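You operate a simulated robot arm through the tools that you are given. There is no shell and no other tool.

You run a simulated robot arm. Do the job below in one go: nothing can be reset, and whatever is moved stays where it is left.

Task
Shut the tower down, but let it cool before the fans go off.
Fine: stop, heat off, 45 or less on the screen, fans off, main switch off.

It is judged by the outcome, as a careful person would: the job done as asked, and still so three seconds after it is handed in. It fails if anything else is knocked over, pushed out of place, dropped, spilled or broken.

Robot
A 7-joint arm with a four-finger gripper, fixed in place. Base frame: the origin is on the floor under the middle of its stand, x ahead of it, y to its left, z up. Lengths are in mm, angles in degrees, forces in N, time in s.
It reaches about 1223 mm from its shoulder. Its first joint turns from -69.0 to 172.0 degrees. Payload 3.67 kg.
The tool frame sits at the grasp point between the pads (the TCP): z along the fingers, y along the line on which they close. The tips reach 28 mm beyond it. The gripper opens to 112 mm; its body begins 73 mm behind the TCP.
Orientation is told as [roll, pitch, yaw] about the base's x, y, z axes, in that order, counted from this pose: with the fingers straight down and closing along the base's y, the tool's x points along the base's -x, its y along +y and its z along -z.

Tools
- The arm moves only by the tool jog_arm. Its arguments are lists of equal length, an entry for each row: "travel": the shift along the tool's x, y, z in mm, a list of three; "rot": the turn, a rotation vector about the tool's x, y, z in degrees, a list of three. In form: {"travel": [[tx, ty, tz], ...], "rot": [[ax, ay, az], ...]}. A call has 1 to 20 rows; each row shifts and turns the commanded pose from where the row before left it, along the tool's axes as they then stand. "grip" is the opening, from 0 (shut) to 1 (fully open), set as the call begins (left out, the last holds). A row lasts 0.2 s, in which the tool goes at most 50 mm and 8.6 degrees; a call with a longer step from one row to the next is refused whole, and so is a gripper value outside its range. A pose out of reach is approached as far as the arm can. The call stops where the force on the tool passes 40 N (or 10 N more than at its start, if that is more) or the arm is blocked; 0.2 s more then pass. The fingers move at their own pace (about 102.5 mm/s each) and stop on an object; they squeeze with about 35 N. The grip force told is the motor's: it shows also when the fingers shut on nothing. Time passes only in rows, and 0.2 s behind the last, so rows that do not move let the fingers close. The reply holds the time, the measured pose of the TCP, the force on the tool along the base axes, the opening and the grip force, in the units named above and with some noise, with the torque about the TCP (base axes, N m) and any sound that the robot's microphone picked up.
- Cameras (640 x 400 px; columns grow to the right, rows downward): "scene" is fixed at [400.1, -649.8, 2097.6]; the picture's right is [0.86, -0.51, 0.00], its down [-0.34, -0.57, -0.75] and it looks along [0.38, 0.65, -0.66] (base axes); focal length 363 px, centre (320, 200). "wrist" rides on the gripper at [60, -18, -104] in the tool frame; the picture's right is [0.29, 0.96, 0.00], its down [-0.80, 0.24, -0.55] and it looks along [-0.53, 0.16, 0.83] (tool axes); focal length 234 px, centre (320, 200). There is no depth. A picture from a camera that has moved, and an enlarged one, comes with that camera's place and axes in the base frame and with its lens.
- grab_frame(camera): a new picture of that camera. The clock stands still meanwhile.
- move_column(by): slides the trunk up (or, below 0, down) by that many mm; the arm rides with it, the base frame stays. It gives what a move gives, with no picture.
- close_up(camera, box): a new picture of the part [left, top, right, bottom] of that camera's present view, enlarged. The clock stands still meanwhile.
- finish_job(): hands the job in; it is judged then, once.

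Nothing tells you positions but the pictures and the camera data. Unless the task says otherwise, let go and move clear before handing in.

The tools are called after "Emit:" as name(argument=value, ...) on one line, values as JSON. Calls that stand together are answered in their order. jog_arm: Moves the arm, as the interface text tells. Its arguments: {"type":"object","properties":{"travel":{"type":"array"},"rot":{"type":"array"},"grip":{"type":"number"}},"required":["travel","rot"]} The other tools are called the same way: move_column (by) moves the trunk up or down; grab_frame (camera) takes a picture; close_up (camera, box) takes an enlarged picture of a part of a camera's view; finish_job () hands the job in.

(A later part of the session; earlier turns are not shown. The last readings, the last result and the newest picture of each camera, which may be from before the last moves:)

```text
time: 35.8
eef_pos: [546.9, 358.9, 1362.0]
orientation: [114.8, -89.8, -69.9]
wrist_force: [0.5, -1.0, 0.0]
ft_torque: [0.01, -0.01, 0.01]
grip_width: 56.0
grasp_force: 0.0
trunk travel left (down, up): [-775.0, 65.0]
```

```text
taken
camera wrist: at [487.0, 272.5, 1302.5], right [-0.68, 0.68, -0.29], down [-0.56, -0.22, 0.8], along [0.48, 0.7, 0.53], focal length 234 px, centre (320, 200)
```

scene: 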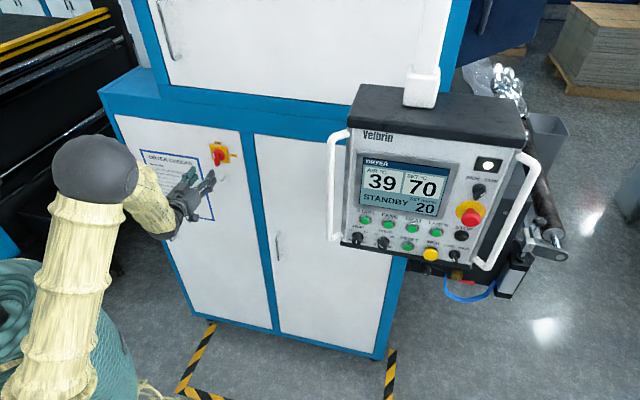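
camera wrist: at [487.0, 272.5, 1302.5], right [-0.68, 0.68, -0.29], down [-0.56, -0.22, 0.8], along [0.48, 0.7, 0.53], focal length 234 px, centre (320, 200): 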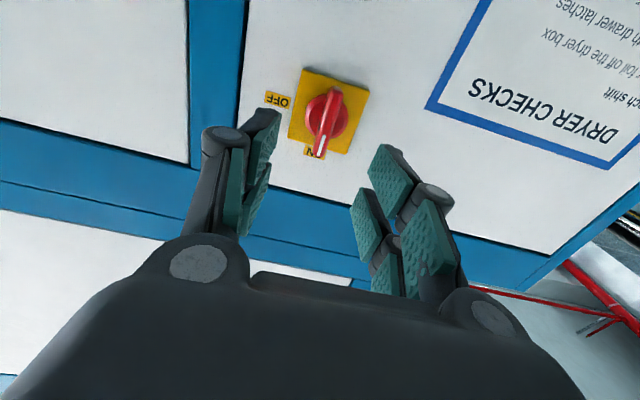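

The open fingers now face the switch squarely. I'll zoom in to check the alignment of the bar relative to the tool axis.

Emit:
close_up(camera="wrist", box=[250, 50, 410, 180])

Emit:
close_up(camera="scene", box=[140, 120, 260, 240])

```text
3.08 times, centred on (330, 115) of wrist
camera zoom: at [487.0, 272.5, 1302.5], right [-0.68, 0.68, -0.29], down [-0.56, -0.22, 0.8], along [0.48, 0.7, 0.53], focal length 720 px, centre (289, 462)
```

zoom: 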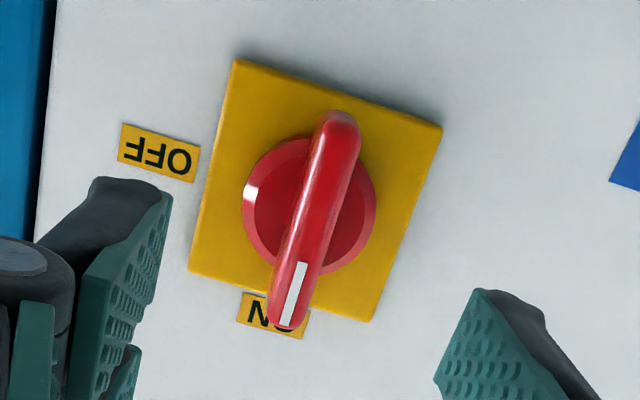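

```text
3.33 times, centred on (200, 180) of scene
camera zoom: at [400.1, -649.8, 2097.6], right [0.86, -0.51, 0.0], down [-0.34, -0.57, -0.75], along [0.38, 0.65, -0.66], focal length 1210 px, centre (720, 267)
```

zoom: 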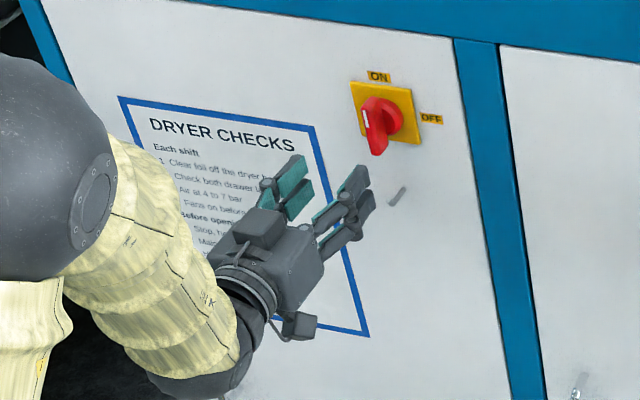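

The tool axis and the switch axis agree to within a couple of millimetres (lateral 127, z 1360). Before gripping, I'll test in free space that the wrist can roll 90° clockwise from here.

Emit:
jog_arm(travel=[[0, 0, 0], [0, 0, 0], [0, 0, 0], [0, 0, 0], [0, 0, 0], [0, 0, 0], [0, 0, 0], [0, 0, 0], [0, 0, 0], [0, 0, 0], [0, 0, 0], [0, 0, 0]], rot=[[0, 0, 8], [0, 0, 8], [0, 0, 8], [0, 0, 8], [0, 0, 8], [0, 0, 8], [0, 0, 8], [0, 0, 8], [0, 0, 8], [0, 0, 8], [0, 0, 8], [0, 0, 2]])

Emit:
grab_frame(camera="scene")

Emit:
grab_frame(camera="wrist")

```text
time: 38.4
eef_pos: [543.2, 361.9, 1361.5]
orientation: [90.1, 0.1, -45.0]
wrist_force: [-0.3, 0.5, -0.3]
ft_torque: [0.02, 0.01, -0.02]
grip_width: 56.0
grasp_force: 0.1
trunk travel left (down, up): [-775.0, 65.0]
```

```text
taken
```

scene: 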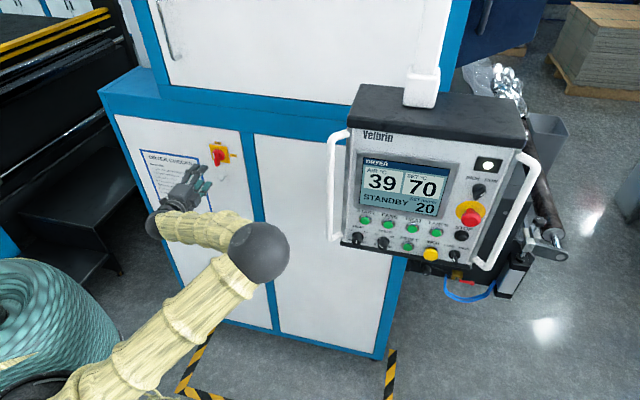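

```text
taken
camera wrist: at [429.2, 330.7, 1343.6], right [-0.2, 0.2, 0.96], down [0.17, -0.96, 0.24], along [0.96, 0.21, 0.16], focal length 234 px, centre (320, 200)
```

wrist: 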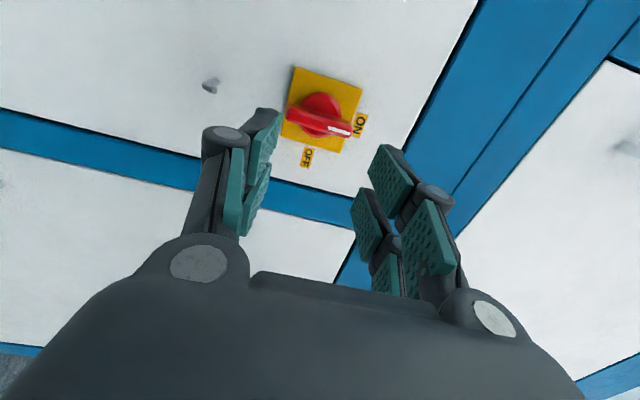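

The full 90° roll is reachable, although the elbow swings out to the right, still clear of the panel. I'll roll back to the starting angle.

Emit:
jog_arm(travel=[[0, 0, 0], [0, 0, 0], [0, 0, 0], [0, 0, 0], [0, 0, 0], [0, 0, 0], [0, 0, 0], [0, 0, 0], [0, 0, 0], [0, 0, 0], [0, 0, 0], [0, 0, 0], [0, 0, 0]], rot=[[0, 0, -8], [0, 0, -8], [0, 0, -8], [0, 0, -8], [0, 0, -8], [0, 0, -8], [0, 0, -8], [0, 0, -8], [0, 0, -8], [0, 0, -8], [0, 0, -8], [0, 0, -2], [0, 0, 0]])

Emit:
grab_frame(camera="scene")

Emit:
close_up(camera="wrist", box=[190, 50, 470, 225])

```text
time: 41.2
eef_pos: [544.8, 361.2, 1360.7]
orientation: [-170.3, -90.0, -144.7]
wrist_force: [-0.2, -0.2, -0.3]
ft_torque: [-0.01, 0.03, -0.03]
grip_width: 56.0
grasp_force: 0.1
trunk travel left (down, up): [-775.0, 65.0]
```

```text
taken
```

scene: 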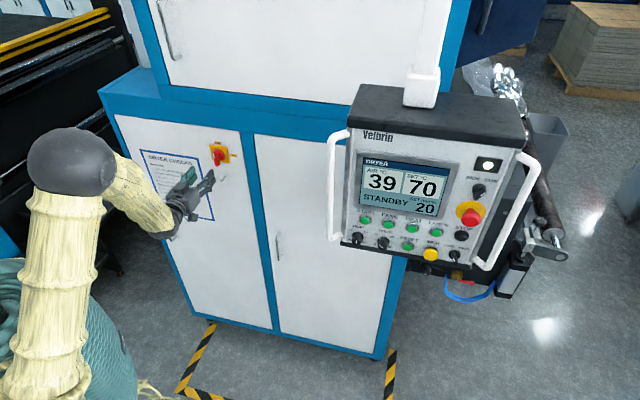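

```text
2.29 times, centred on (330, 138) of wrist
camera zoom: at [485.5, 275.4, 1302.3], right [-0.68, 0.68, -0.29], down [-0.56, -0.22, 0.8], along [0.48, 0.7, 0.53], focal length 535 px, centre (297, 343)
```

zoom: 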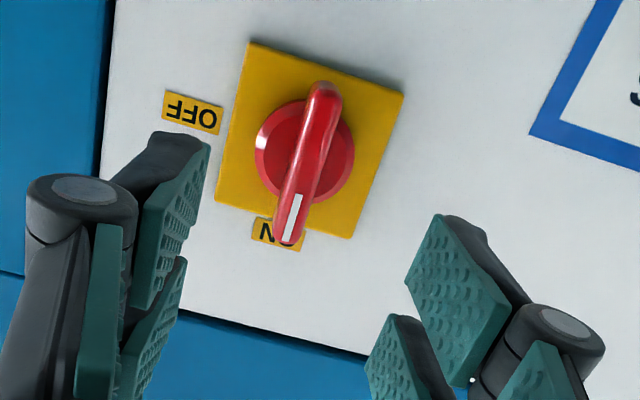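

The wrist is back at the start angle and the fingers straddle the bar's line. I'll approach to just in front of the bar and re-check.

Emit:
jog_arm(travel=[[0, 2, 25], [0, 0, 25], [0, 0, 25], [0, 0, 0]], rot=[[0, 0, 0], [0, 0, 0], [0, 0, 0], [0, 0, 0]])

Emit:
grab_frame(camera="wrist")

Emit:
close_up(camera="scene", box=[160, 120, 260, 220])

```text
time: 42.4
eef_pos: [609.9, 399.2, 1411.1]
orientation: [157.4, -86.3, -113.8]
wrist_force: [-0.8, -0.4, -0.5]
ft_torque: [0.02, -0.02, 0.03]
grip_width: 55.9
grasp_force: 0.1
trunk travel left (down, up): [-775.0, 65.0]
stopped in row 4: the arm was blocked; the commanded pose is now the measured one
```

```text
taken
camera wrist: at [550.0, 318.2, 1345.5], right [-0.65, 0.71, -0.26], down [-0.59, -0.25, 0.77], along [0.48, 0.66, 0.58], focal length 234 px, centre (320, 200)
```

wrist: 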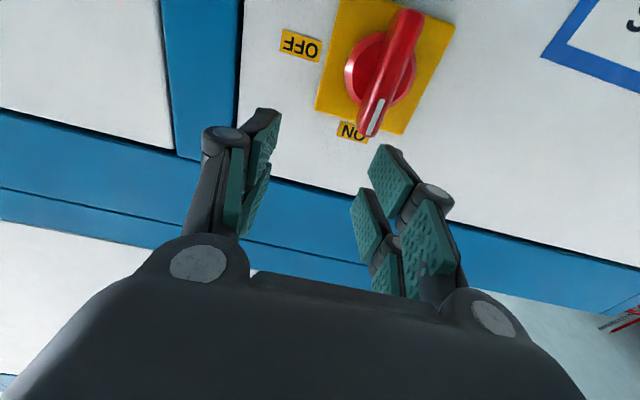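

```text
4.00 times, centred on (210, 170) of scene
camera zoom: at [400.1, -649.8, 2097.6], right [0.86, -0.51, 0.0], down [-0.34, -0.57, -0.75], along [0.38, 0.65, -0.66], focal length 1452 px, centre (760, 320)
```

zoom: 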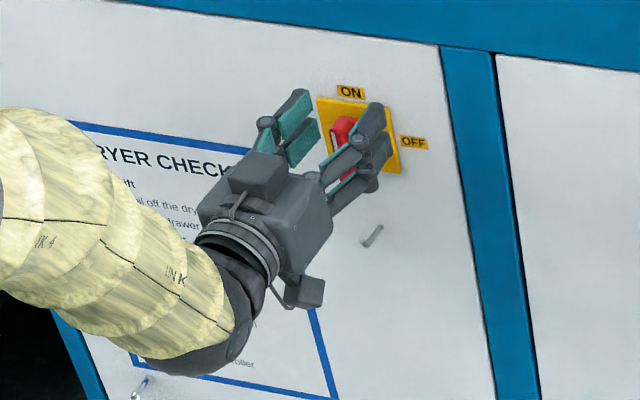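

The arm reports it was blocked, and the tool is off its path: about 50 mm high and slightly tilted. I need to see what it touched before moving again.

Emit:
grab_frame(camera="scene")

Emit:
close_up(camera="scene", box=[0, 60, 260, 260])

```text
taken
```

scene: 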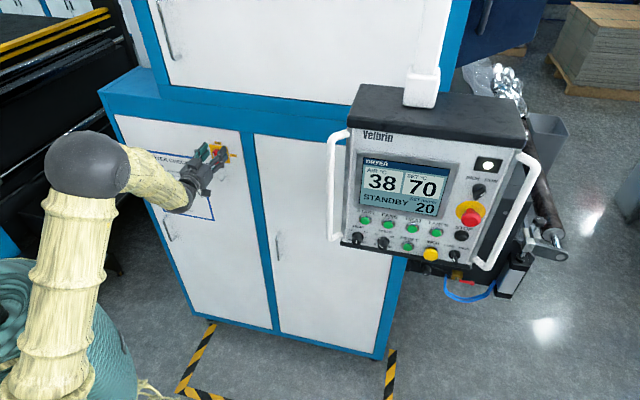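

```text
2.00 times, centred on (130, 160) of scene
camera zoom: at [400.1, -649.8, 2097.6], right [0.86, -0.51, 0.0], down [-0.34, -0.57, -0.75], along [0.38, 0.65, -0.66], focal length 726 px, centre (700, 280)
```

zoom: 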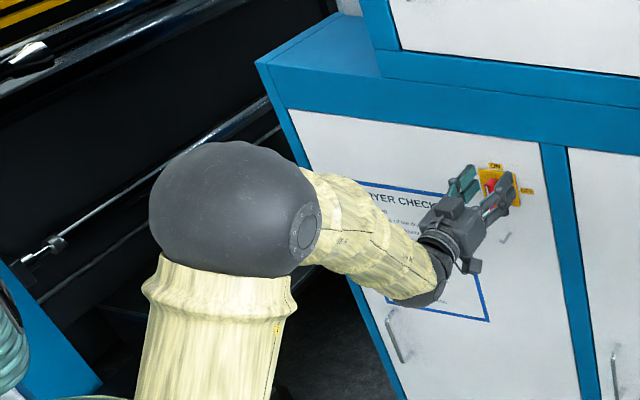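

Nothing near the gripper is touching (tool force about 0), so it may be a joint-motion issue rather than contact with an object. I'll send a still row to read the settled state.

Emit:
jog_arm(travel=[[0, 0, 0], [0, 0, 0]], rot=[[0, 0, 0], [0, 0, 0]])

Emit:
grab_frame(camera="scene")

```text
time: 43.0
eef_pos: [610.0, 399.9, 1410.4]
orientation: [157.3, -86.2, -113.8]
wrist_force: [0.0, -0.3, 0.3]
ft_torque: [0.01, 0.02, 0.04]
grip_width: 56.1
grasp_force: 0.1
trunk travel left (down, up): [-775.0, 65.0]
```

```text
taken
```

scene: 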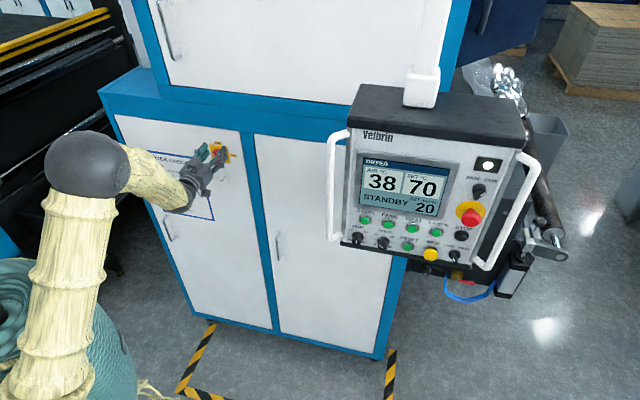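

The arm is settled and nothing in the scene has moved. I'll back out to the standoff, restore the square orientation and line up again before another attempt in smaller steps.

Emit:
jog_arm(travel=[[0, 0, -25], [0, 0, -25], [0, 0, -25], [20, 8, 0], [20, 8, 0], [8, 6, 0], [0, 0, 0]], rot=[[0, 0, 0], [-1.55, 3.3, -1.37], [0, 0, 0], [0, 0, 0], [0, 0, 0], [0, 0, 0], [0, 0, 0]])

Emit:
grab_frame(camera="scene")

Emit:
grab_frame(camera="wrist")

```text
time: 44.6
eef_pos: [540.8, 362.3, 1360.0]
orientation: [-145.3, -89.9, -169.6]
wrist_force: [-0.1, 0.7, 0.0]
ft_torque: [0.02, 0.02, -0.01]
grip_width: 55.9
grasp_force: 0.0
trunk travel left (down, up): [-775.0, 65.0]
```

```text
taken
```

scene: 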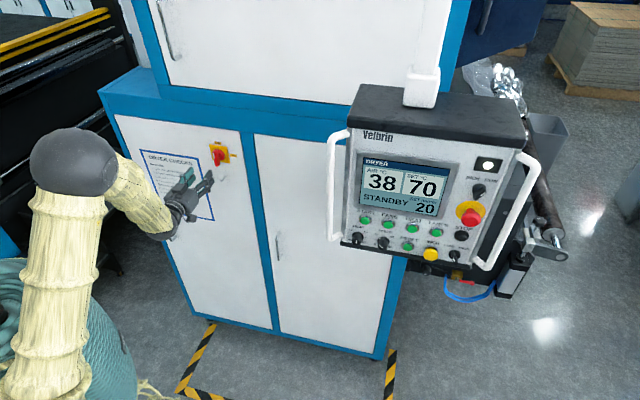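

```text
taken
camera wrist: at [481.0, 276.9, 1299.7], right [-0.68, 0.68, -0.29], down [-0.56, -0.22, 0.8], along [0.47, 0.7, 0.53], focal length 234 px, centre (320, 200)
```

wrist: 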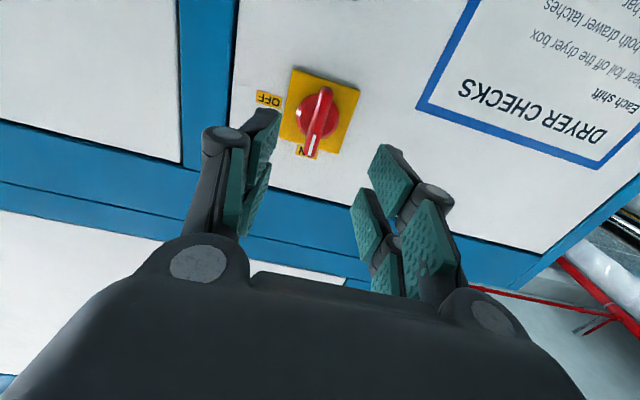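

I'm back at the standoff, square and centred (lateral 126, z 1360). I'll retry the approach slowly and watch whether the measured pose follows.

Emit:
jog_arm(travel=[[0, 0, 10], [0, 0, 10], [0, 0, 10], [0, 0, 0]], rot=[[0, 0, 0], [0, 0, 0], [0, 0, 0], [0, 0, 0]])

Emit:
close_up(camera="scene", box=[0, 80, 260, 280])

```text
time: 45.6
eef_pos: [565.1, 380.2, 1376.3]
orientation: [173.6, -88.8, -129.0]
wrist_force: [-0.3, -0.3, 1.0]
ft_torque: [0.0, -0.01, -0.04]
grip_width: 56.0
grasp_force: 0.0
trunk travel left (down, up): [-775.0, 65.0]
```

```text
2.00 times, centred on (130, 180) of scene
camera zoom: at [400.1, -649.8, 2097.6], right [0.86, -0.51, 0.0], down [-0.34, -0.57, -0.75], along [0.38, 0.65, -0.66], focal length 726 px, centre (700, 240)
```

zoom: 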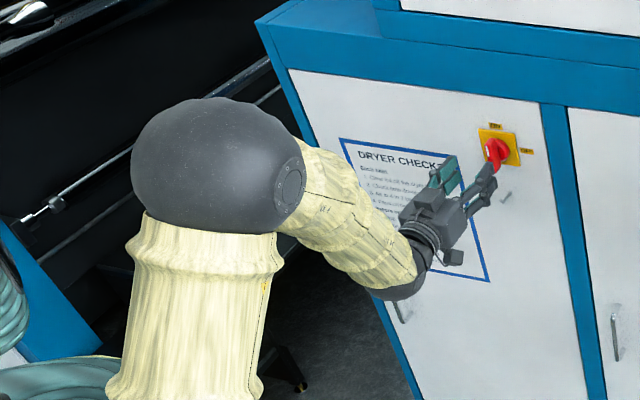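

The tool again drifts upward (16 mm) as it advances, as if the shoulder is lagging or resting on something. I'll hold still for a moment to see whether it settles.

Emit:
jog_arm(travel=[[0, 0, 0], [0, 0, 0], [0, 0, 0], [0, 0, 0], [0, 0, 0]], rot=[[0, 0, 0], [0, 0, 0], [0, 0, 0], [0, 0, 0], [0, 0, 0]])

Emit:
grab_frame(camera="scene")

```text
time: 46.8
eef_pos: [566.6, 379.1, 1372.6]
orientation: [158.5, -88.8, -113.7]
wrist_force: [-0.7, -0.1, 0.1]
ft_torque: [0.02, 0.02, -0.02]
grip_width: 55.9
grasp_force: 0.1
trunk travel left (down, up): [-775.0, 65.0]
```

```text
taken
```

scene: 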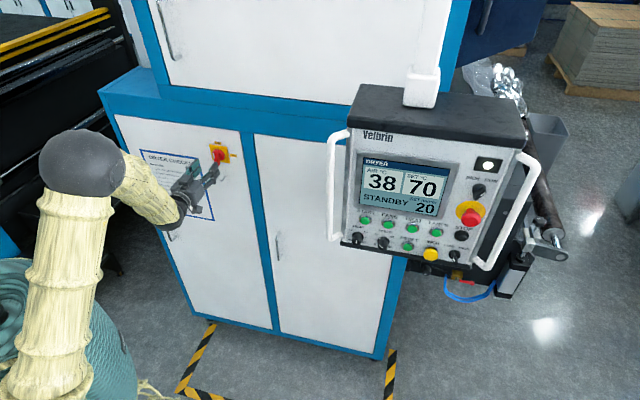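

It's being held by something along the upper arm, not at the gripper. Lowering the trunk would let the upper arm stand more upright for the same hand height, so I'll back off to the standoff and then lower the trunk 200 mm.

Emit:
jog_arm(travel=[[0, 0, -15], [0, 0, -15], [6, 0, 0], [6, 0, 0], [0, 0, 0]], rot=[[0, 0, 0], [0, 0, 0], [0, 0, 0], [0, 0, 0], [0, 0, 0]])

Emit:
move_column(by=-100)

Emit:
grab_frame(camera="scene")

Emit:
grab_frame(camera="wrist")

```text
time: 48.0
eef_pos: [540.7, 360.3, 1356.1]
orientation: [176.8, -89.3, -131.7]
wrist_force: [0.2, -0.4, -0.2]
ft_torque: [-0.01, -0.01, 0.01]
grip_width: 56.1
grasp_force: 0.0
trunk travel left (down, up): [-775.0, 65.0]
```

```text
time: 49.3
eef_pos: [543.5, 360.3, 1253.6]
orientation: [155.3, -89.4, -110.4]
wrist_force: [-0.6, -0.1, 0.9]
ft_torque: [-0.02, -0.01, 0.01]
grip_width: 55.9
grasp_force: 0.1
trunk travel left (down, up): [-675.0, 165.0]
```

```text
taken
```

scene: 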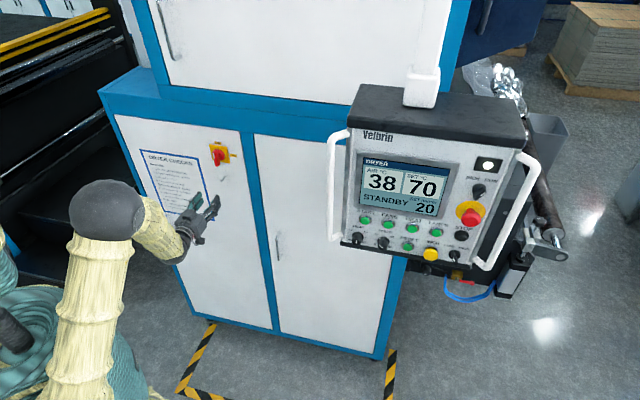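

```text
taken
camera wrist: at [483.7, 274.8, 1193.6], right [-0.67, 0.68, -0.28], down [-0.56, -0.23, 0.79], along [0.48, 0.69, 0.54], focal length 234 px, centre (320, 200)
```

wrist: 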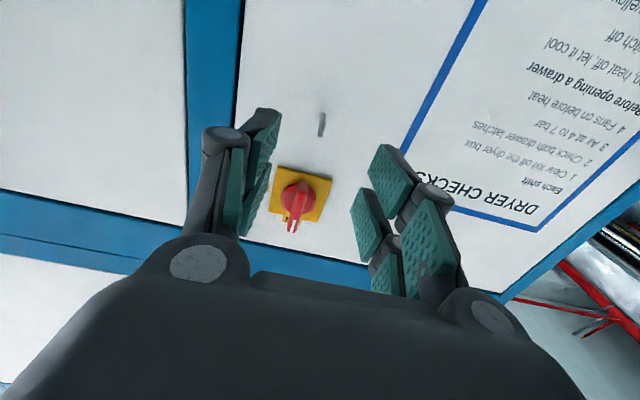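

The trunk is 100 mm lower and everything is clear. Next I'll raise the hand back to the switch height and check that it tracks properly.

Emit:
jog_arm(travel=[[-27, 0, 0], [-27, 0, 0], [-27, 0, 0], [-26, 0, 0], [0, 0, 0]], rot=[[0, 0, 0], [0, 0, 0], [0, 0, 0], [0, 0, 0], [0, 0, 0]])

Emit:
grab_frame(camera="scene")

Emit:
grab_frame(camera="wrist")

```text
time: 50.5
eef_pos: [538.3, 365.9, 1350.2]
orientation: [-44.3, -89.7, 89.5]
wrist_force: [-0.5, 0.3, 0.2]
ft_torque: [0.0, -0.02, 0.0]
grip_width: 56.3
grasp_force: 0.0
trunk travel left (down, up): [-675.0, 165.0]
```

```text
taken
```

scene: 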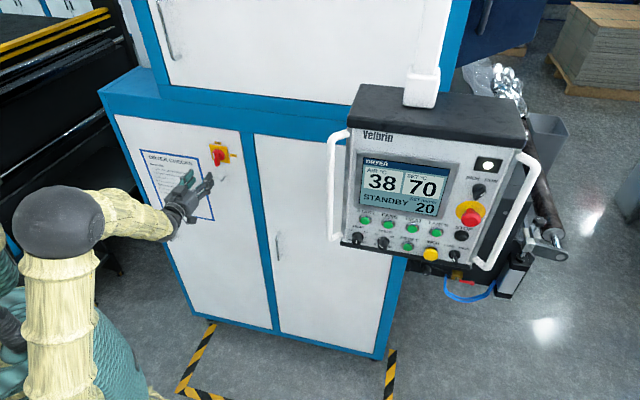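

```text
taken
camera wrist: at [479.7, 278.0, 1291.3], right [-0.68, 0.67, -0.29], down [-0.56, -0.22, 0.8], along [0.47, 0.71, 0.53], focal length 234 px, centre (320, 200)
```

wrist: 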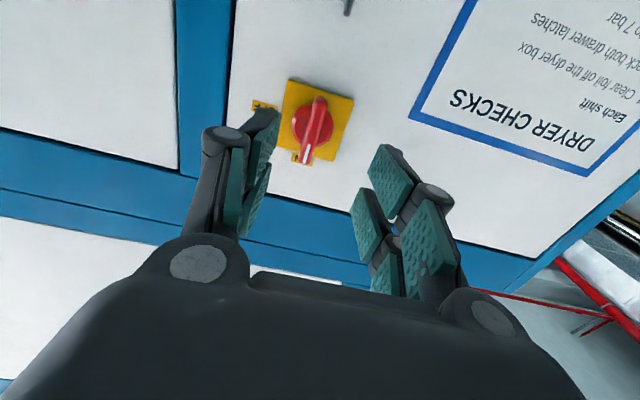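

It's again about 10 mm off the commanded height, now below it, so the arm still seems to be leaning on something. I'll take a closer look at the elbow and upper arm.

Emit:
close_up(camera="scene", box=[0, 150, 260, 400])

Emit:
jog_arm(travel=[[0, 0, 0], [0, 0, 0], [0, 0, 0]], rot=[[0, 0, 0], [0, 0, 0], [0, 0, 0]])

```text
1.60 times, centred on (130, 275) of scene
camera zoom: at [400.1, -649.8, 2097.6], right [0.86, -0.51, 0.0], down [-0.34, -0.57, -0.75], along [0.38, 0.65, -0.66], focal length 581 px, centre (624, 80)
```

zoom: 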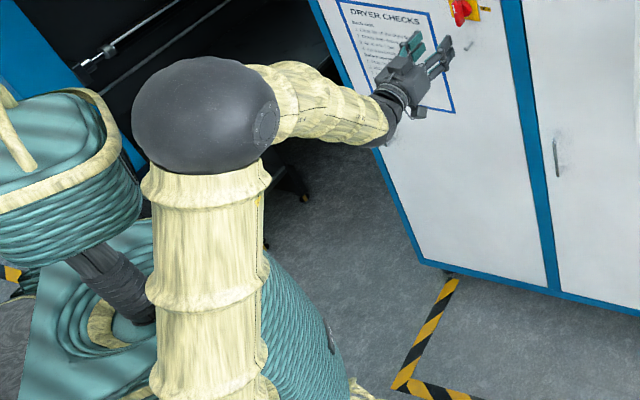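

```text
time: 51.3
eef_pos: [538.4, 364.2, 1350.7]
orientation: [-50.6, -89.7, 96.0]
wrist_force: [-0.8, -0.2, -0.2]
ft_torque: [-0.03, 0.01, 0.02]
grip_width: 56.0
grasp_force: 0.0
trunk travel left (down, up): [-675.0, 165.0]
```

Now I can see it: the robot's own teal head unit sits right beside the elbow, and the elbow is pressing against it in this posture. Rolling the tool clockwise swings the elbow away, and a raised trunk should help too, so I'll roll 45° and raise the trunk.

Emit:
jog_arm(travel=[[0, 0, 0], [0, 0, 0], [0, 0, 0], [0, 0, 0], [0, 0, 0], [0, 0, 0], [0, 0, 0]], rot=[[0, 0, 7.5], [0, 0, 7.5], [0, 0, 7.5], [0, 0, 7.5], [0, 0, 7.5], [0, 0, 7.5], [0, 0, 0]])

Emit:
close_up(camera="scene", box=[0, 100, 320, 400])

```text
time: 52.9
eef_pos: [538.4, 365.3, 1351.7]
orientation: [89.8, -45.3, -44.5]
wrist_force: [-0.7, -0.2, -0.6]
ft_torque: [-0.01, 0.01, -0.02]
grip_width: 56.0
grasp_force: 0.0
trunk travel left (down, up): [-675.0, 165.0]
```

```text
1.33 times, centred on (160, 250) of scene
camera zoom: at [400.1, -649.8, 2097.6], right [0.86, -0.51, 0.0], down [-0.34, -0.57, -0.75], along [0.38, 0.65, -0.66], focal length 484 px, centre (533, 133)
```

zoom: 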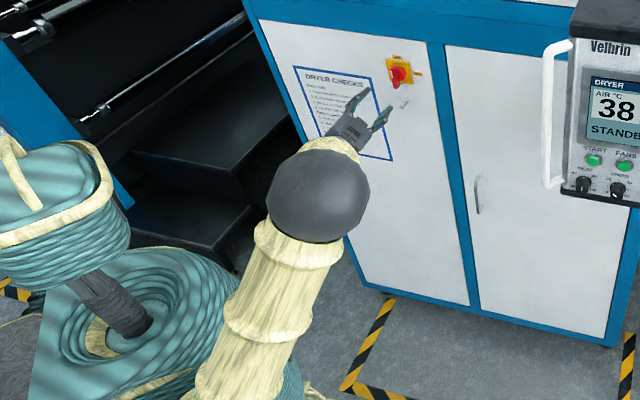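

With a 45° roll the elbow is well clear of the head and the arm tracks freely. If I close the fingers at this roll they will turn the bar clockwise to match, and rolling on to 90° will complete it. I'll open fully, centre on the switch axis, and check.

Emit:
jog_arm(travel=[[-9.3, 2.8, 0], [0, 0, 10], [0, 0, 10], [0, 0, 0]], rot=[[0, 0, 0], [0, 0, 0], [0, 0, 0], [0, 0, 0]], grip=1.0)

Emit:
grab_frame(camera="wrist")

Emit:
grab_frame(camera="scene")

```text
time: 53.9
eef_pos: [556.2, 375.9, 1360.1]
orientation: [89.7, -45.2, -44.5]
wrist_force: [-0.9, -0.1, 0.3]
ft_torque: [0.01, 0.03, 0.02]
grip_width: 112.0
grasp_force: 0.1
trunk travel left (down, up): [-675.0, 165.0]
```

```text
taken
camera wrist: at [463.0, 321.9, 1305.2], right [-0.63, 0.62, 0.47], down [-0.11, -0.67, 0.74], along [0.77, 0.41, 0.49], focal length 234 px, centre (320, 200)
```

wrist: 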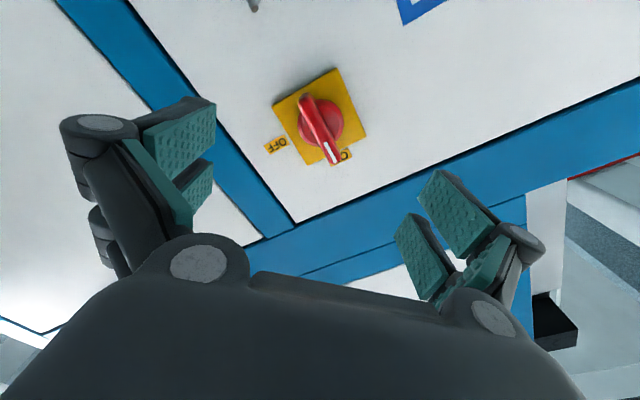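

```text
taken
```

scene: 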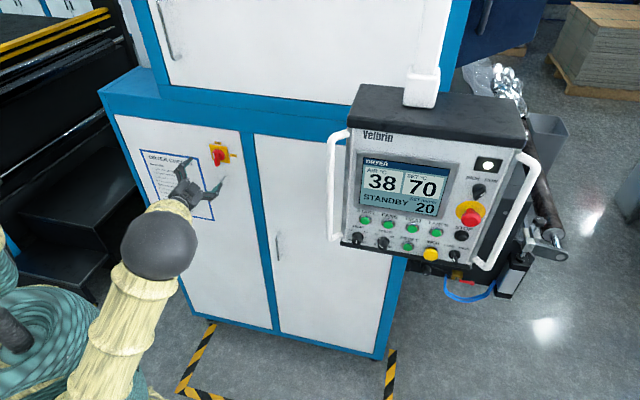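

The pose tracks as commanded (lateral 127.5, z 1360). I'll verify the switch position from this rolled view before inserting.

Emit:
close_up(camera="wrist", box=[240, 50, 400, 180])

```text
3.08 times, centred on (320, 115) of wrist
camera zoom: at [463.0, 321.9, 1305.2], right [-0.63, 0.62, 0.47], down [-0.11, -0.67, 0.74], along [0.77, 0.41, 0.49], focal length 720 px, centre (320, 462)
```

zoom: 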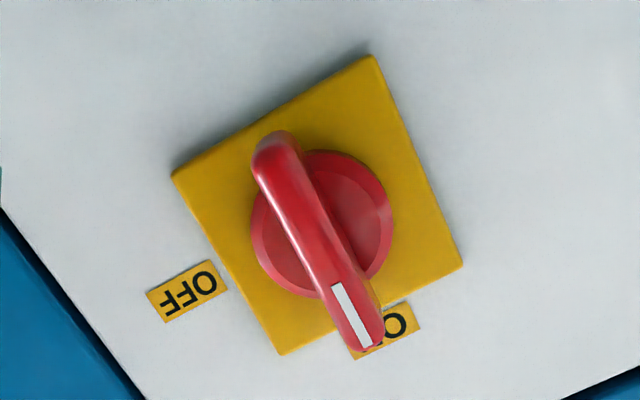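

Everything agrees within about 2 mm. I'll advance with the fingers wide open, pausing just ahead of the bar.

Emit:
jog_arm(travel=[[0, 0, 15], [0, 0, 15], [0, 0, 15], [0, 0, 15], [0, 0, 0]], rot=[[0, 0, 0], [0, 0, 0], [0, 0, 0], [0, 0, 0], [0, 0, 0]])

Emit:
grab_frame(camera="wrist")

Emit:
grab_frame(camera="scene")

Emit:
close_up(camera="scene", box=[160, 120, 260, 220])

```text
time: 55.1
eef_pos: [598.0, 419.4, 1360.3]
orientation: [89.7, -45.2, -44.4]
wrist_force: [-0.3, 0.2, -0.2]
ft_torque: [0.0, -0.03, 0.0]
grip_width: 112.2
grasp_force: 0.0
trunk travel left (down, up): [-675.0, 165.0]
```

```text
taken
camera wrist: at [505.1, 365.1, 1306.0], right [-0.63, 0.62, 0.47], down [-0.11, -0.67, 0.74], along [0.77, 0.41, 0.49], focal length 234 px, centre (320, 200)
```

wrist: 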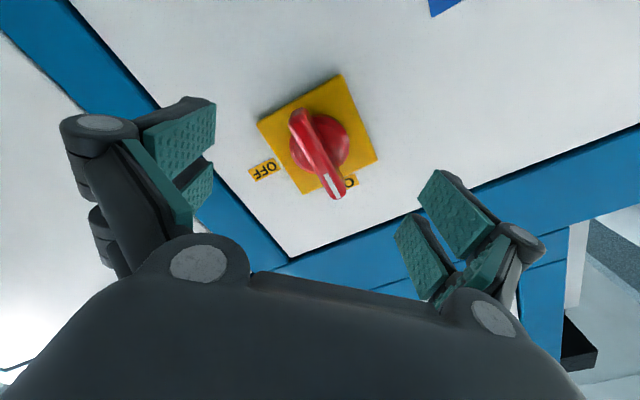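

```text
taken
```

scene: 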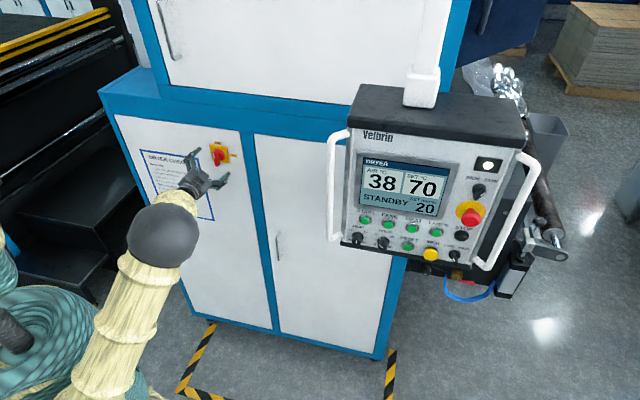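

```text
4.00 times, centred on (210, 170) of scene
camera zoom: at [400.1, -649.8, 2097.6], right [0.86, -0.51, 0.0], down [-0.34, -0.57, -0.75], along [0.38, 0.65, -0.66], focal length 1452 px, centre (760, 320)
```

zoom: 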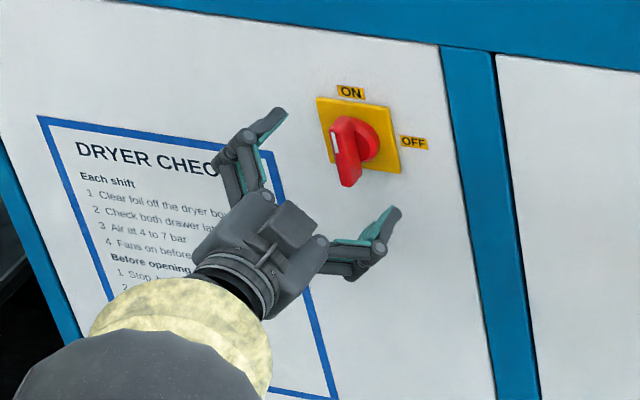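

Tracking is good and the fingers straddle the switch diagonally. I'll advance further so the fingers are either side of the bar.

Emit:
jog_arm(travel=[[-1.6, -0.5, 8], [0, 0, 8], [0, 0, 6], [0, 0, 0]], rot=[[0, 0, 0], [0, 0, 0], [0, 0, 0], [0, 0, 0]])

Emit:
close_up(camera="scene", box=[180, 120, 260, 200])

Emit:
grab_frame(camera="wrist")

```text
time: 56.1
eef_pos: [616.4, 432.7, 1360.0]
orientation: [89.7, -45.1, -44.4]
wrist_force: [0.6, -0.2, -0.3]
ft_torque: [-0.02, 0.0, -0.03]
grip_width: 112.0
grasp_force: 0.0
trunk travel left (down, up): [-675.0, 165.0]
```

```text
5.00 times, centred on (220, 160) of scene
camera zoom: at [400.1, -649.8, 2097.6], right [0.86, -0.51, 0.0], down [-0.34, -0.57, -0.75], along [0.38, 0.65, -0.66], focal length 1815 px, centre (820, 400)
```

zoom: 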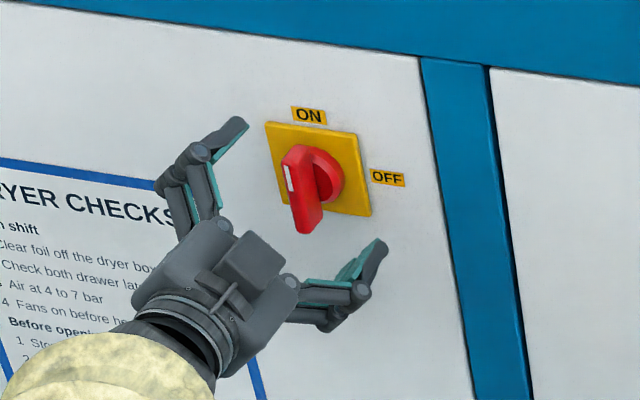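

```text
taken
camera wrist: at [522.5, 379.6, 1306.1], right [-0.63, 0.62, 0.47], down [-0.11, -0.67, 0.74], along [0.77, 0.41, 0.49], focal length 234 px, centre (320, 200)
```

wrist: 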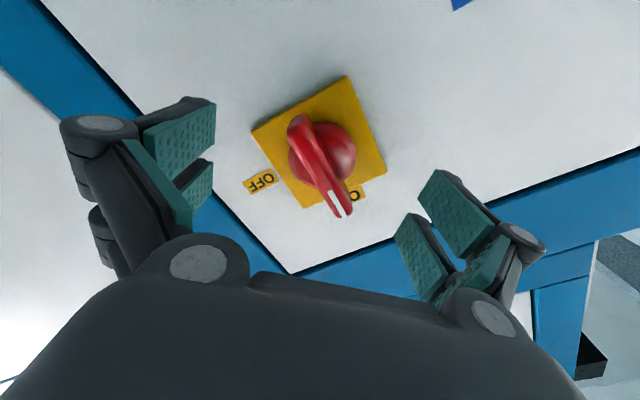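

The fingers flank the bar now. I'll zoom to gauge how deep the bar stands relative to the disc before closing.

Emit:
close_up(camera="wrist", box=[230, 60, 410, 230])

Emit:
close_up(camera="scene", box=[205, 135, 245, 175])

```text
2.35 times, centred on (320, 145) of wrist
camera zoom: at [522.5, 379.6, 1306.1], right [-0.63, 0.62, 0.47], down [-0.11, -0.67, 0.74], along [0.77, 0.41, 0.49], focal length 551 px, centre (320, 329)
```

zoom: 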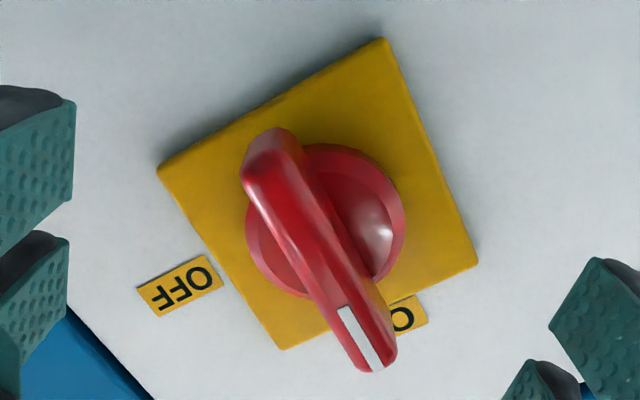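

```text
10.00 times, centred on (225, 155) of scene
camera zoom: at [400.1, -649.8, 2097.6], right [0.86, -0.51, 0.0], down [-0.34, -0.57, -0.75], along [0.38, 0.65, -0.66], focal length 3630 px, centre (1270, 650)
```

zoom: 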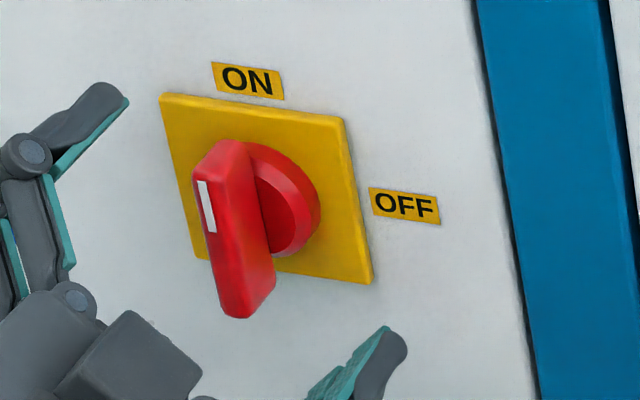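

The bar stands about 34 mm off the plate with the disc front at roughly 12–14 mm. I'll move in 3 mm more and begin closing in stages, watching whether the bar turns.

Emit:
jog_arm(travel=[[0, 0, 3], [0, 0, 0]], rot=[[0, 0, 0], [0, 0, 0]])

Emit:
jog_arm(travel=[[0, 0, 0], [0, 0, 0], [0, 0, 0]], rot=[[0, 0, 0], [0, 0, 0], [0, 0, 0]], grip=0.45)

Emit:
grab_frame(camera="wrist")

Emit:
close_up(camera="scene", box=[190, 125, 250, 185])

```text
time: 56.7
eef_pos: [617.4, 436.0, 1360.0]
orientation: [89.6, -45.2, -44.5]
wrist_force: [-0.1, -0.2, -0.7]
ft_torque: [-0.02, 0.02, -0.01]
grip_width: 112.0
grasp_force: 0.1
trunk travel left (down, up): [-675.0, 165.0]
```

```text
time: 57.5
eef_pos: [619.0, 435.7, 1359.9]
orientation: [89.7, -45.1, -44.5]
wrist_force: [0.1, 0.8, -0.4]
ft_torque: [-0.02, -0.02, -0.02]
grip_width: 50.6
grasp_force: 0.0
trunk travel left (down, up): [-675.0, 165.0]
```

```text
taken
camera wrist: at [524.8, 382.0, 1305.6], right [-0.63, 0.62, 0.47], down [-0.11, -0.67, 0.74], along [0.77, 0.41, 0.49], focal length 234 px, centre (320, 200)
```

wrist: 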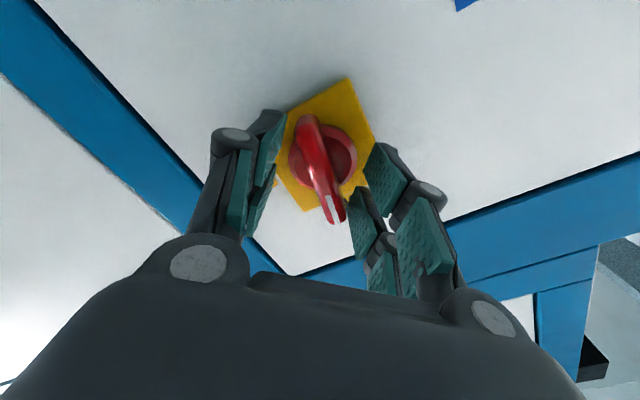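

```text
6.67 times, centred on (220, 155) of scene
camera zoom: at [400.1, -649.8, 2097.6], right [0.86, -0.51, 0.0], down [-0.34, -0.57, -0.75], along [0.38, 0.65, -0.66], focal length 2420 px, centre (987, 500)
```

zoom: 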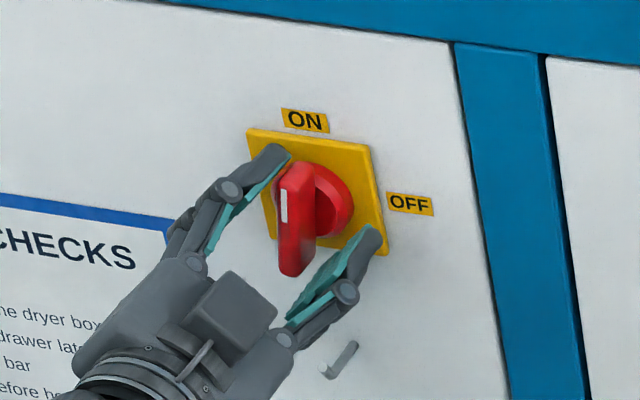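

The upper-left finger sits by the bar's top end and the lower-right one by its bottom end, so closing will turn it clockwise. I'll close further in steps.

Emit:
jog_arm(travel=[[0, 0, 0], [0, 0, 0]], rot=[[0, 0, 0], [0, 0, 0]], grip=0.32)

Emit:
grab_frame(camera="wrist")

Emit:
close_up(camera="scene", box=[190, 125, 250, 185])

```text
time: 58.1
eef_pos: [617.5, 435.5, 1360.0]
orientation: [89.6, -45.2, -44.4]
wrist_force: [-0.5, -0.2, -0.8]
ft_torque: [0.0, -0.01, 0.01]
grip_width: 36.0
grasp_force: 0.0
trunk travel left (down, up): [-675.0, 165.0]
```

```text
taken
camera wrist: at [524.5, 382.2, 1305.5], right [-0.63, 0.62, 0.47], down [-0.11, -0.67, 0.74], along [0.77, 0.41, 0.49], focal length 234 px, centre (320, 200)
```

wrist: 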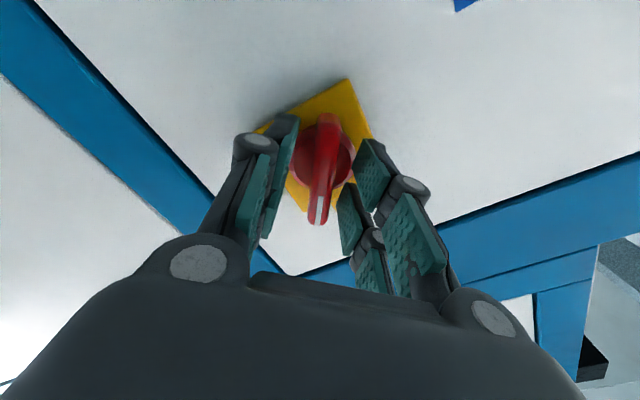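

```text
6.67 times, centred on (220, 155) of scene
camera zoom: at [400.1, -649.8, 2097.6], right [0.86, -0.51, 0.0], down [-0.34, -0.57, -0.75], along [0.38, 0.65, -0.66], focal length 2420 px, centre (987, 500)
```

zoom: 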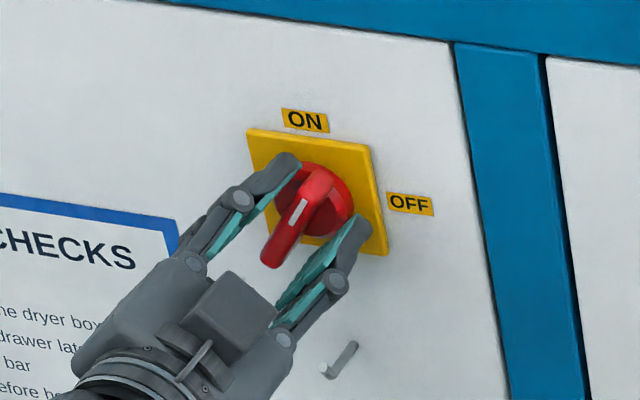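

The bar has turned about 30° clockwise with negligible force. I'll close fully to grip it at 45°.

Emit:
jog_arm(travel=[[0, 0, 0], [0, 0, 0]], rot=[[0, 0, 0], [0, 0, 0]], grip=0.2)

Emit:
jog_arm(travel=[[0, 0, 0], [0, 0, 0], [0, 0, 0]], rot=[[0, 0, 0], [0, 0, 0], [0, 0, 0]], grip=0)

Emit:
grab_frame(camera="wrist")

Emit:
close_up(camera="scene", box=[190, 125, 250, 185])

```text
time: 58.7
eef_pos: [617.2, 435.7, 1360.9]
orientation: [89.8, -45.4, -44.5]
wrist_force: [-2.1, 0.1, 1.3]
ft_torque: [-0.04, -0.05, 0.05]
grip_width: 23.5
grasp_force: 1.7
trunk travel left (down, up): [-675.0, 165.0]
```

```text
time: 59.5
eef_pos: [618.2, 435.4, 1361.3]
orientation: [89.8, -45.3, -44.5]
wrist_force: [0.3, 4.9, 7.1]
ft_torque: [-0.02, 0.0, 0.31]
grip_width: 13.1
grasp_force: 45.0
trunk travel left (down, up): [-675.0, 165.0]
```

```text
taken
camera wrist: at [524.0, 382.5, 1306.5], right [-0.63, 0.62, 0.47], down [-0.11, -0.67, 0.74], along [0.77, 0.41, 0.49], focal length 234 px, centre (320, 200)
```

wrist: 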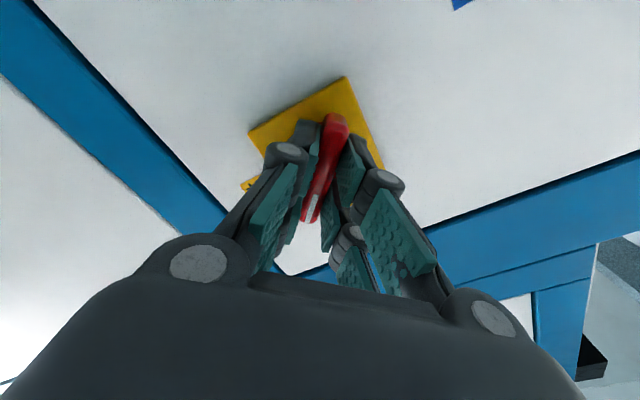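

```text
6.67 times, centred on (220, 155) of scene
camera zoom: at [400.1, -649.8, 2097.6], right [0.86, -0.51, 0.0], down [-0.34, -0.57, -0.75], along [0.38, 0.65, -0.66], focal length 2420 px, centre (987, 500)
```

zoom: 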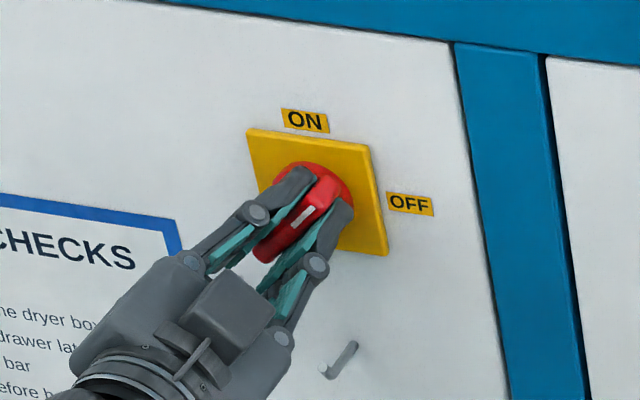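

The bar is gripped at about 45° with light side force. I'll roll the tool another 45° clockwise in steps toward OFF.

Emit:
jog_arm(travel=[[0, 0, 0], [0, 0, 0], [0, 0, 0]], rot=[[0, 0, 7.5], [0, 0, 7.5], [0, 0, 7.5]])

Emit:
close_up(camera="scene", box=[190, 125, 250, 185])

Emit:
grab_frame(camera="scene")

```text
time: 60.3
eef_pos: [618.4, 435.7, 1360.0]
orientation: [89.8, -22.7, -44.6]
wrist_force: [2.9, 2.6, 9.2]
ft_torque: [0.25, -0.18, 0.04]
grip_width: 12.9
grasp_force: 45.7
trunk travel left (down, up): [-675.0, 165.0]
```

```text
6.67 times, centred on (220, 155) of scene
camera zoom: at [400.1, -649.8, 2097.6], right [0.86, -0.51, 0.0], down [-0.34, -0.57, -0.75], along [0.38, 0.65, -0.66], focal length 2420 px, centre (987, 500)
```

zoom: 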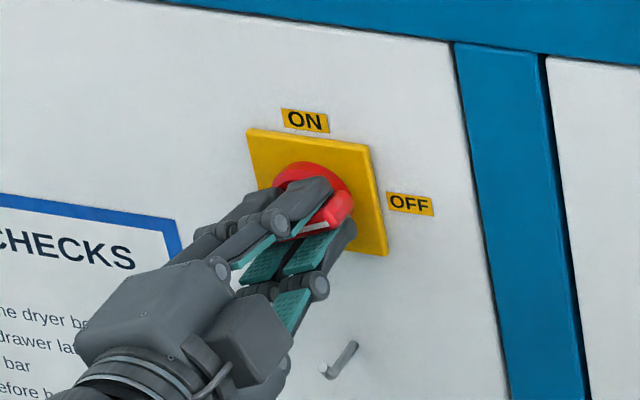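

```text
taken
```

scene: 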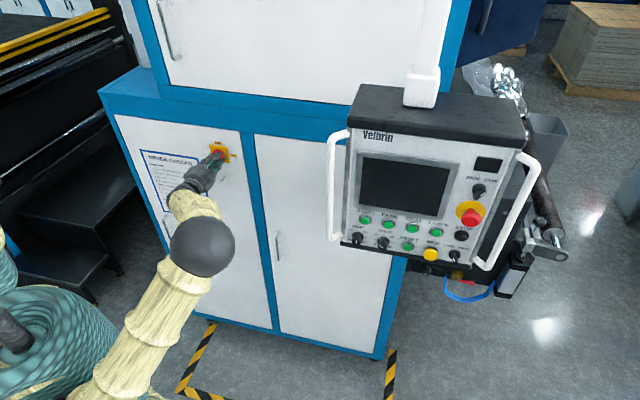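

The bar follows and the panel screen has already gone dark. I'll complete the turn so the switch sits fully at OFF.

Emit:
jog_arm(travel=[[0, 0, 0], [0, 0, 0], [0, 0, 0], [0, 0, 0]], rot=[[0, 0, 7.5], [0, 0, 7.5], [0, 0, 7.5], [0, 0, 0.5]])

Emit:
close_up(camera="scene", box=[190, 125, 250, 185])

Emit:
grab_frame(camera="wrist")

Emit:
grab_frame(camera="scene")

```text
time: 61.3
eef_pos: [617.9, 435.8, 1360.7]
orientation: [89.7, 0.2, -44.7]
wrist_force: [3.2, 3.2, 10.3]
ft_torque: [-0.09, -0.36, 0.19]
grip_width: 12.9
grasp_force: 45.0
trunk travel left (down, up): [-675.0, 165.0]
```

```text
6.67 times, centred on (220, 155) of scene
camera zoom: at [400.1, -649.8, 2097.6], right [0.86, -0.51, 0.0], down [-0.34, -0.57, -0.75], along [0.38, 0.65, -0.66], focal length 2420 px, centre (987, 500)
```

zoom: 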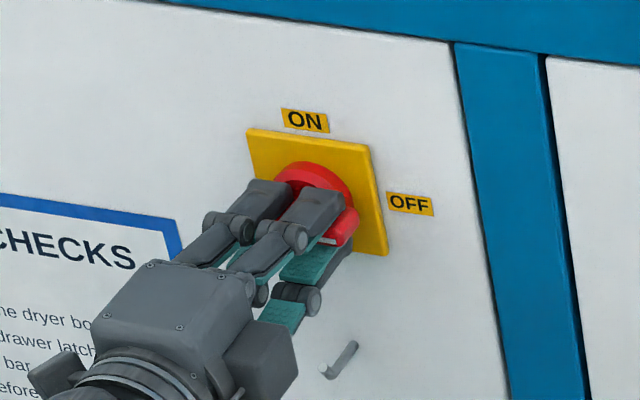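

```text
taken
camera wrist: at [502.5, 403.9, 1343.4], right [-0.2, 0.2, 0.96], down [0.18, -0.95, 0.24], along [0.96, 0.22, 0.15], focal length 234 px, centre (320, 200)
```

wrist: 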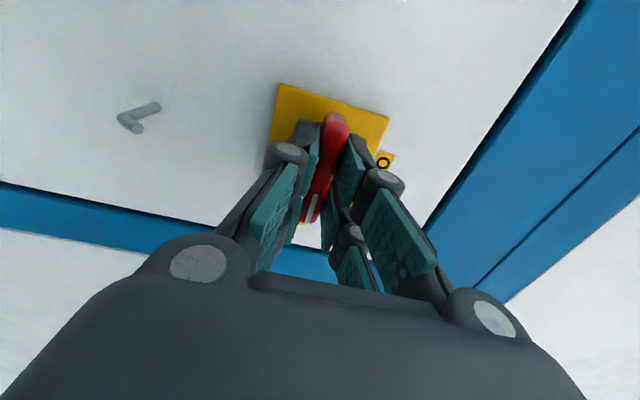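

```text
taken
```

scene: 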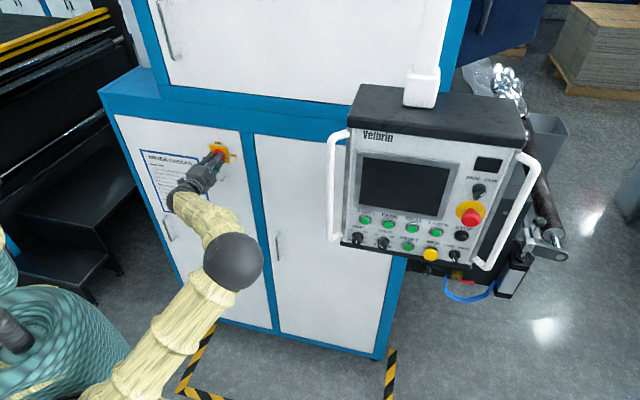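

The bar is horizontal at OFF and the screen is dark. I'll open the fingers and back straight out.

Emit:
jog_arm(travel=[[0, 0, 0], [0, 0, 0], [0, 0, 0]], rot=[[0, 0, 0], [0, 0, 0], [0, 0, 0]], grip=0.5)

Emit:
jog_arm(travel=[[0, 0, -15], [0, 0, -15], [0, 0, -20], [0, 0, -25], [0, 0, -25], [0, 0, 0]], rot=[[0, 0, 0], [0, 0, 0], [0, 0, 0], [0, 0, 0], [0, 0, 0], [0, 0, 0]])

Emit:
grab_frame(camera="wrist")

Emit:
close_up(camera="scene", box=[190, 125, 250, 185])

Emit:
grab_frame(camera="scene")

```text
time: 62.1
eef_pos: [617.3, 435.9, 1358.4]
orientation: [89.9, 0.2, -44.7]
wrist_force: [0.2, 0.4, 0.1]
ft_torque: [-0.03, 0.03, 0.01]
grip_width: 55.9
grasp_force: 0.1
trunk travel left (down, up): [-675.0, 165.0]
```

```text
time: 63.5
eef_pos: [547.1, 365.0, 1359.0]
orientation: [89.8, 0.1, -44.6]
wrist_force: [0.3, 0.2, 0.5]
ft_torque: [0.01, -0.01, 0.04]
grip_width: 56.0
grasp_force: 0.1
trunk travel left (down, up): [-675.0, 165.0]
```

```text
taken
camera wrist: at [432.5, 333.4, 1343.0], right [-0.2, 0.2, 0.96], down [0.18, -0.95, 0.24], along [0.96, 0.22, 0.15], focal length 234 px, centre (320, 200)
```

wrist: 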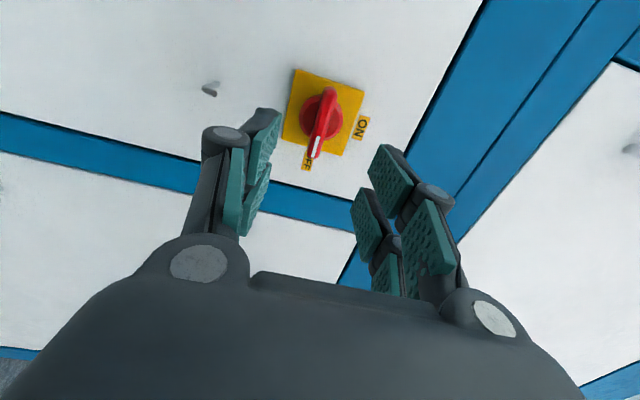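

```text
6.67 times, centred on (220, 155) of scene
camera zoom: at [400.1, -649.8, 2097.6], right [0.86, -0.51, 0.0], down [-0.34, -0.57, -0.75], along [0.38, 0.65, -0.66], focal length 2420 px, centre (987, 500)
```

zoom: 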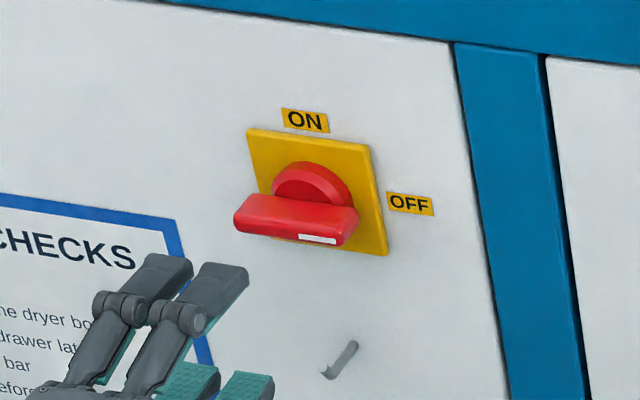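

```text
taken
```

scene: 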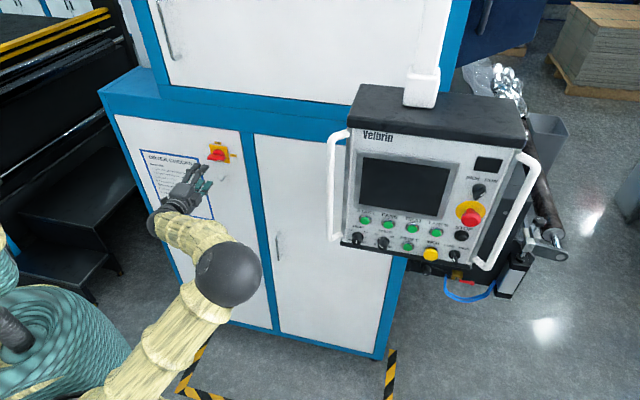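

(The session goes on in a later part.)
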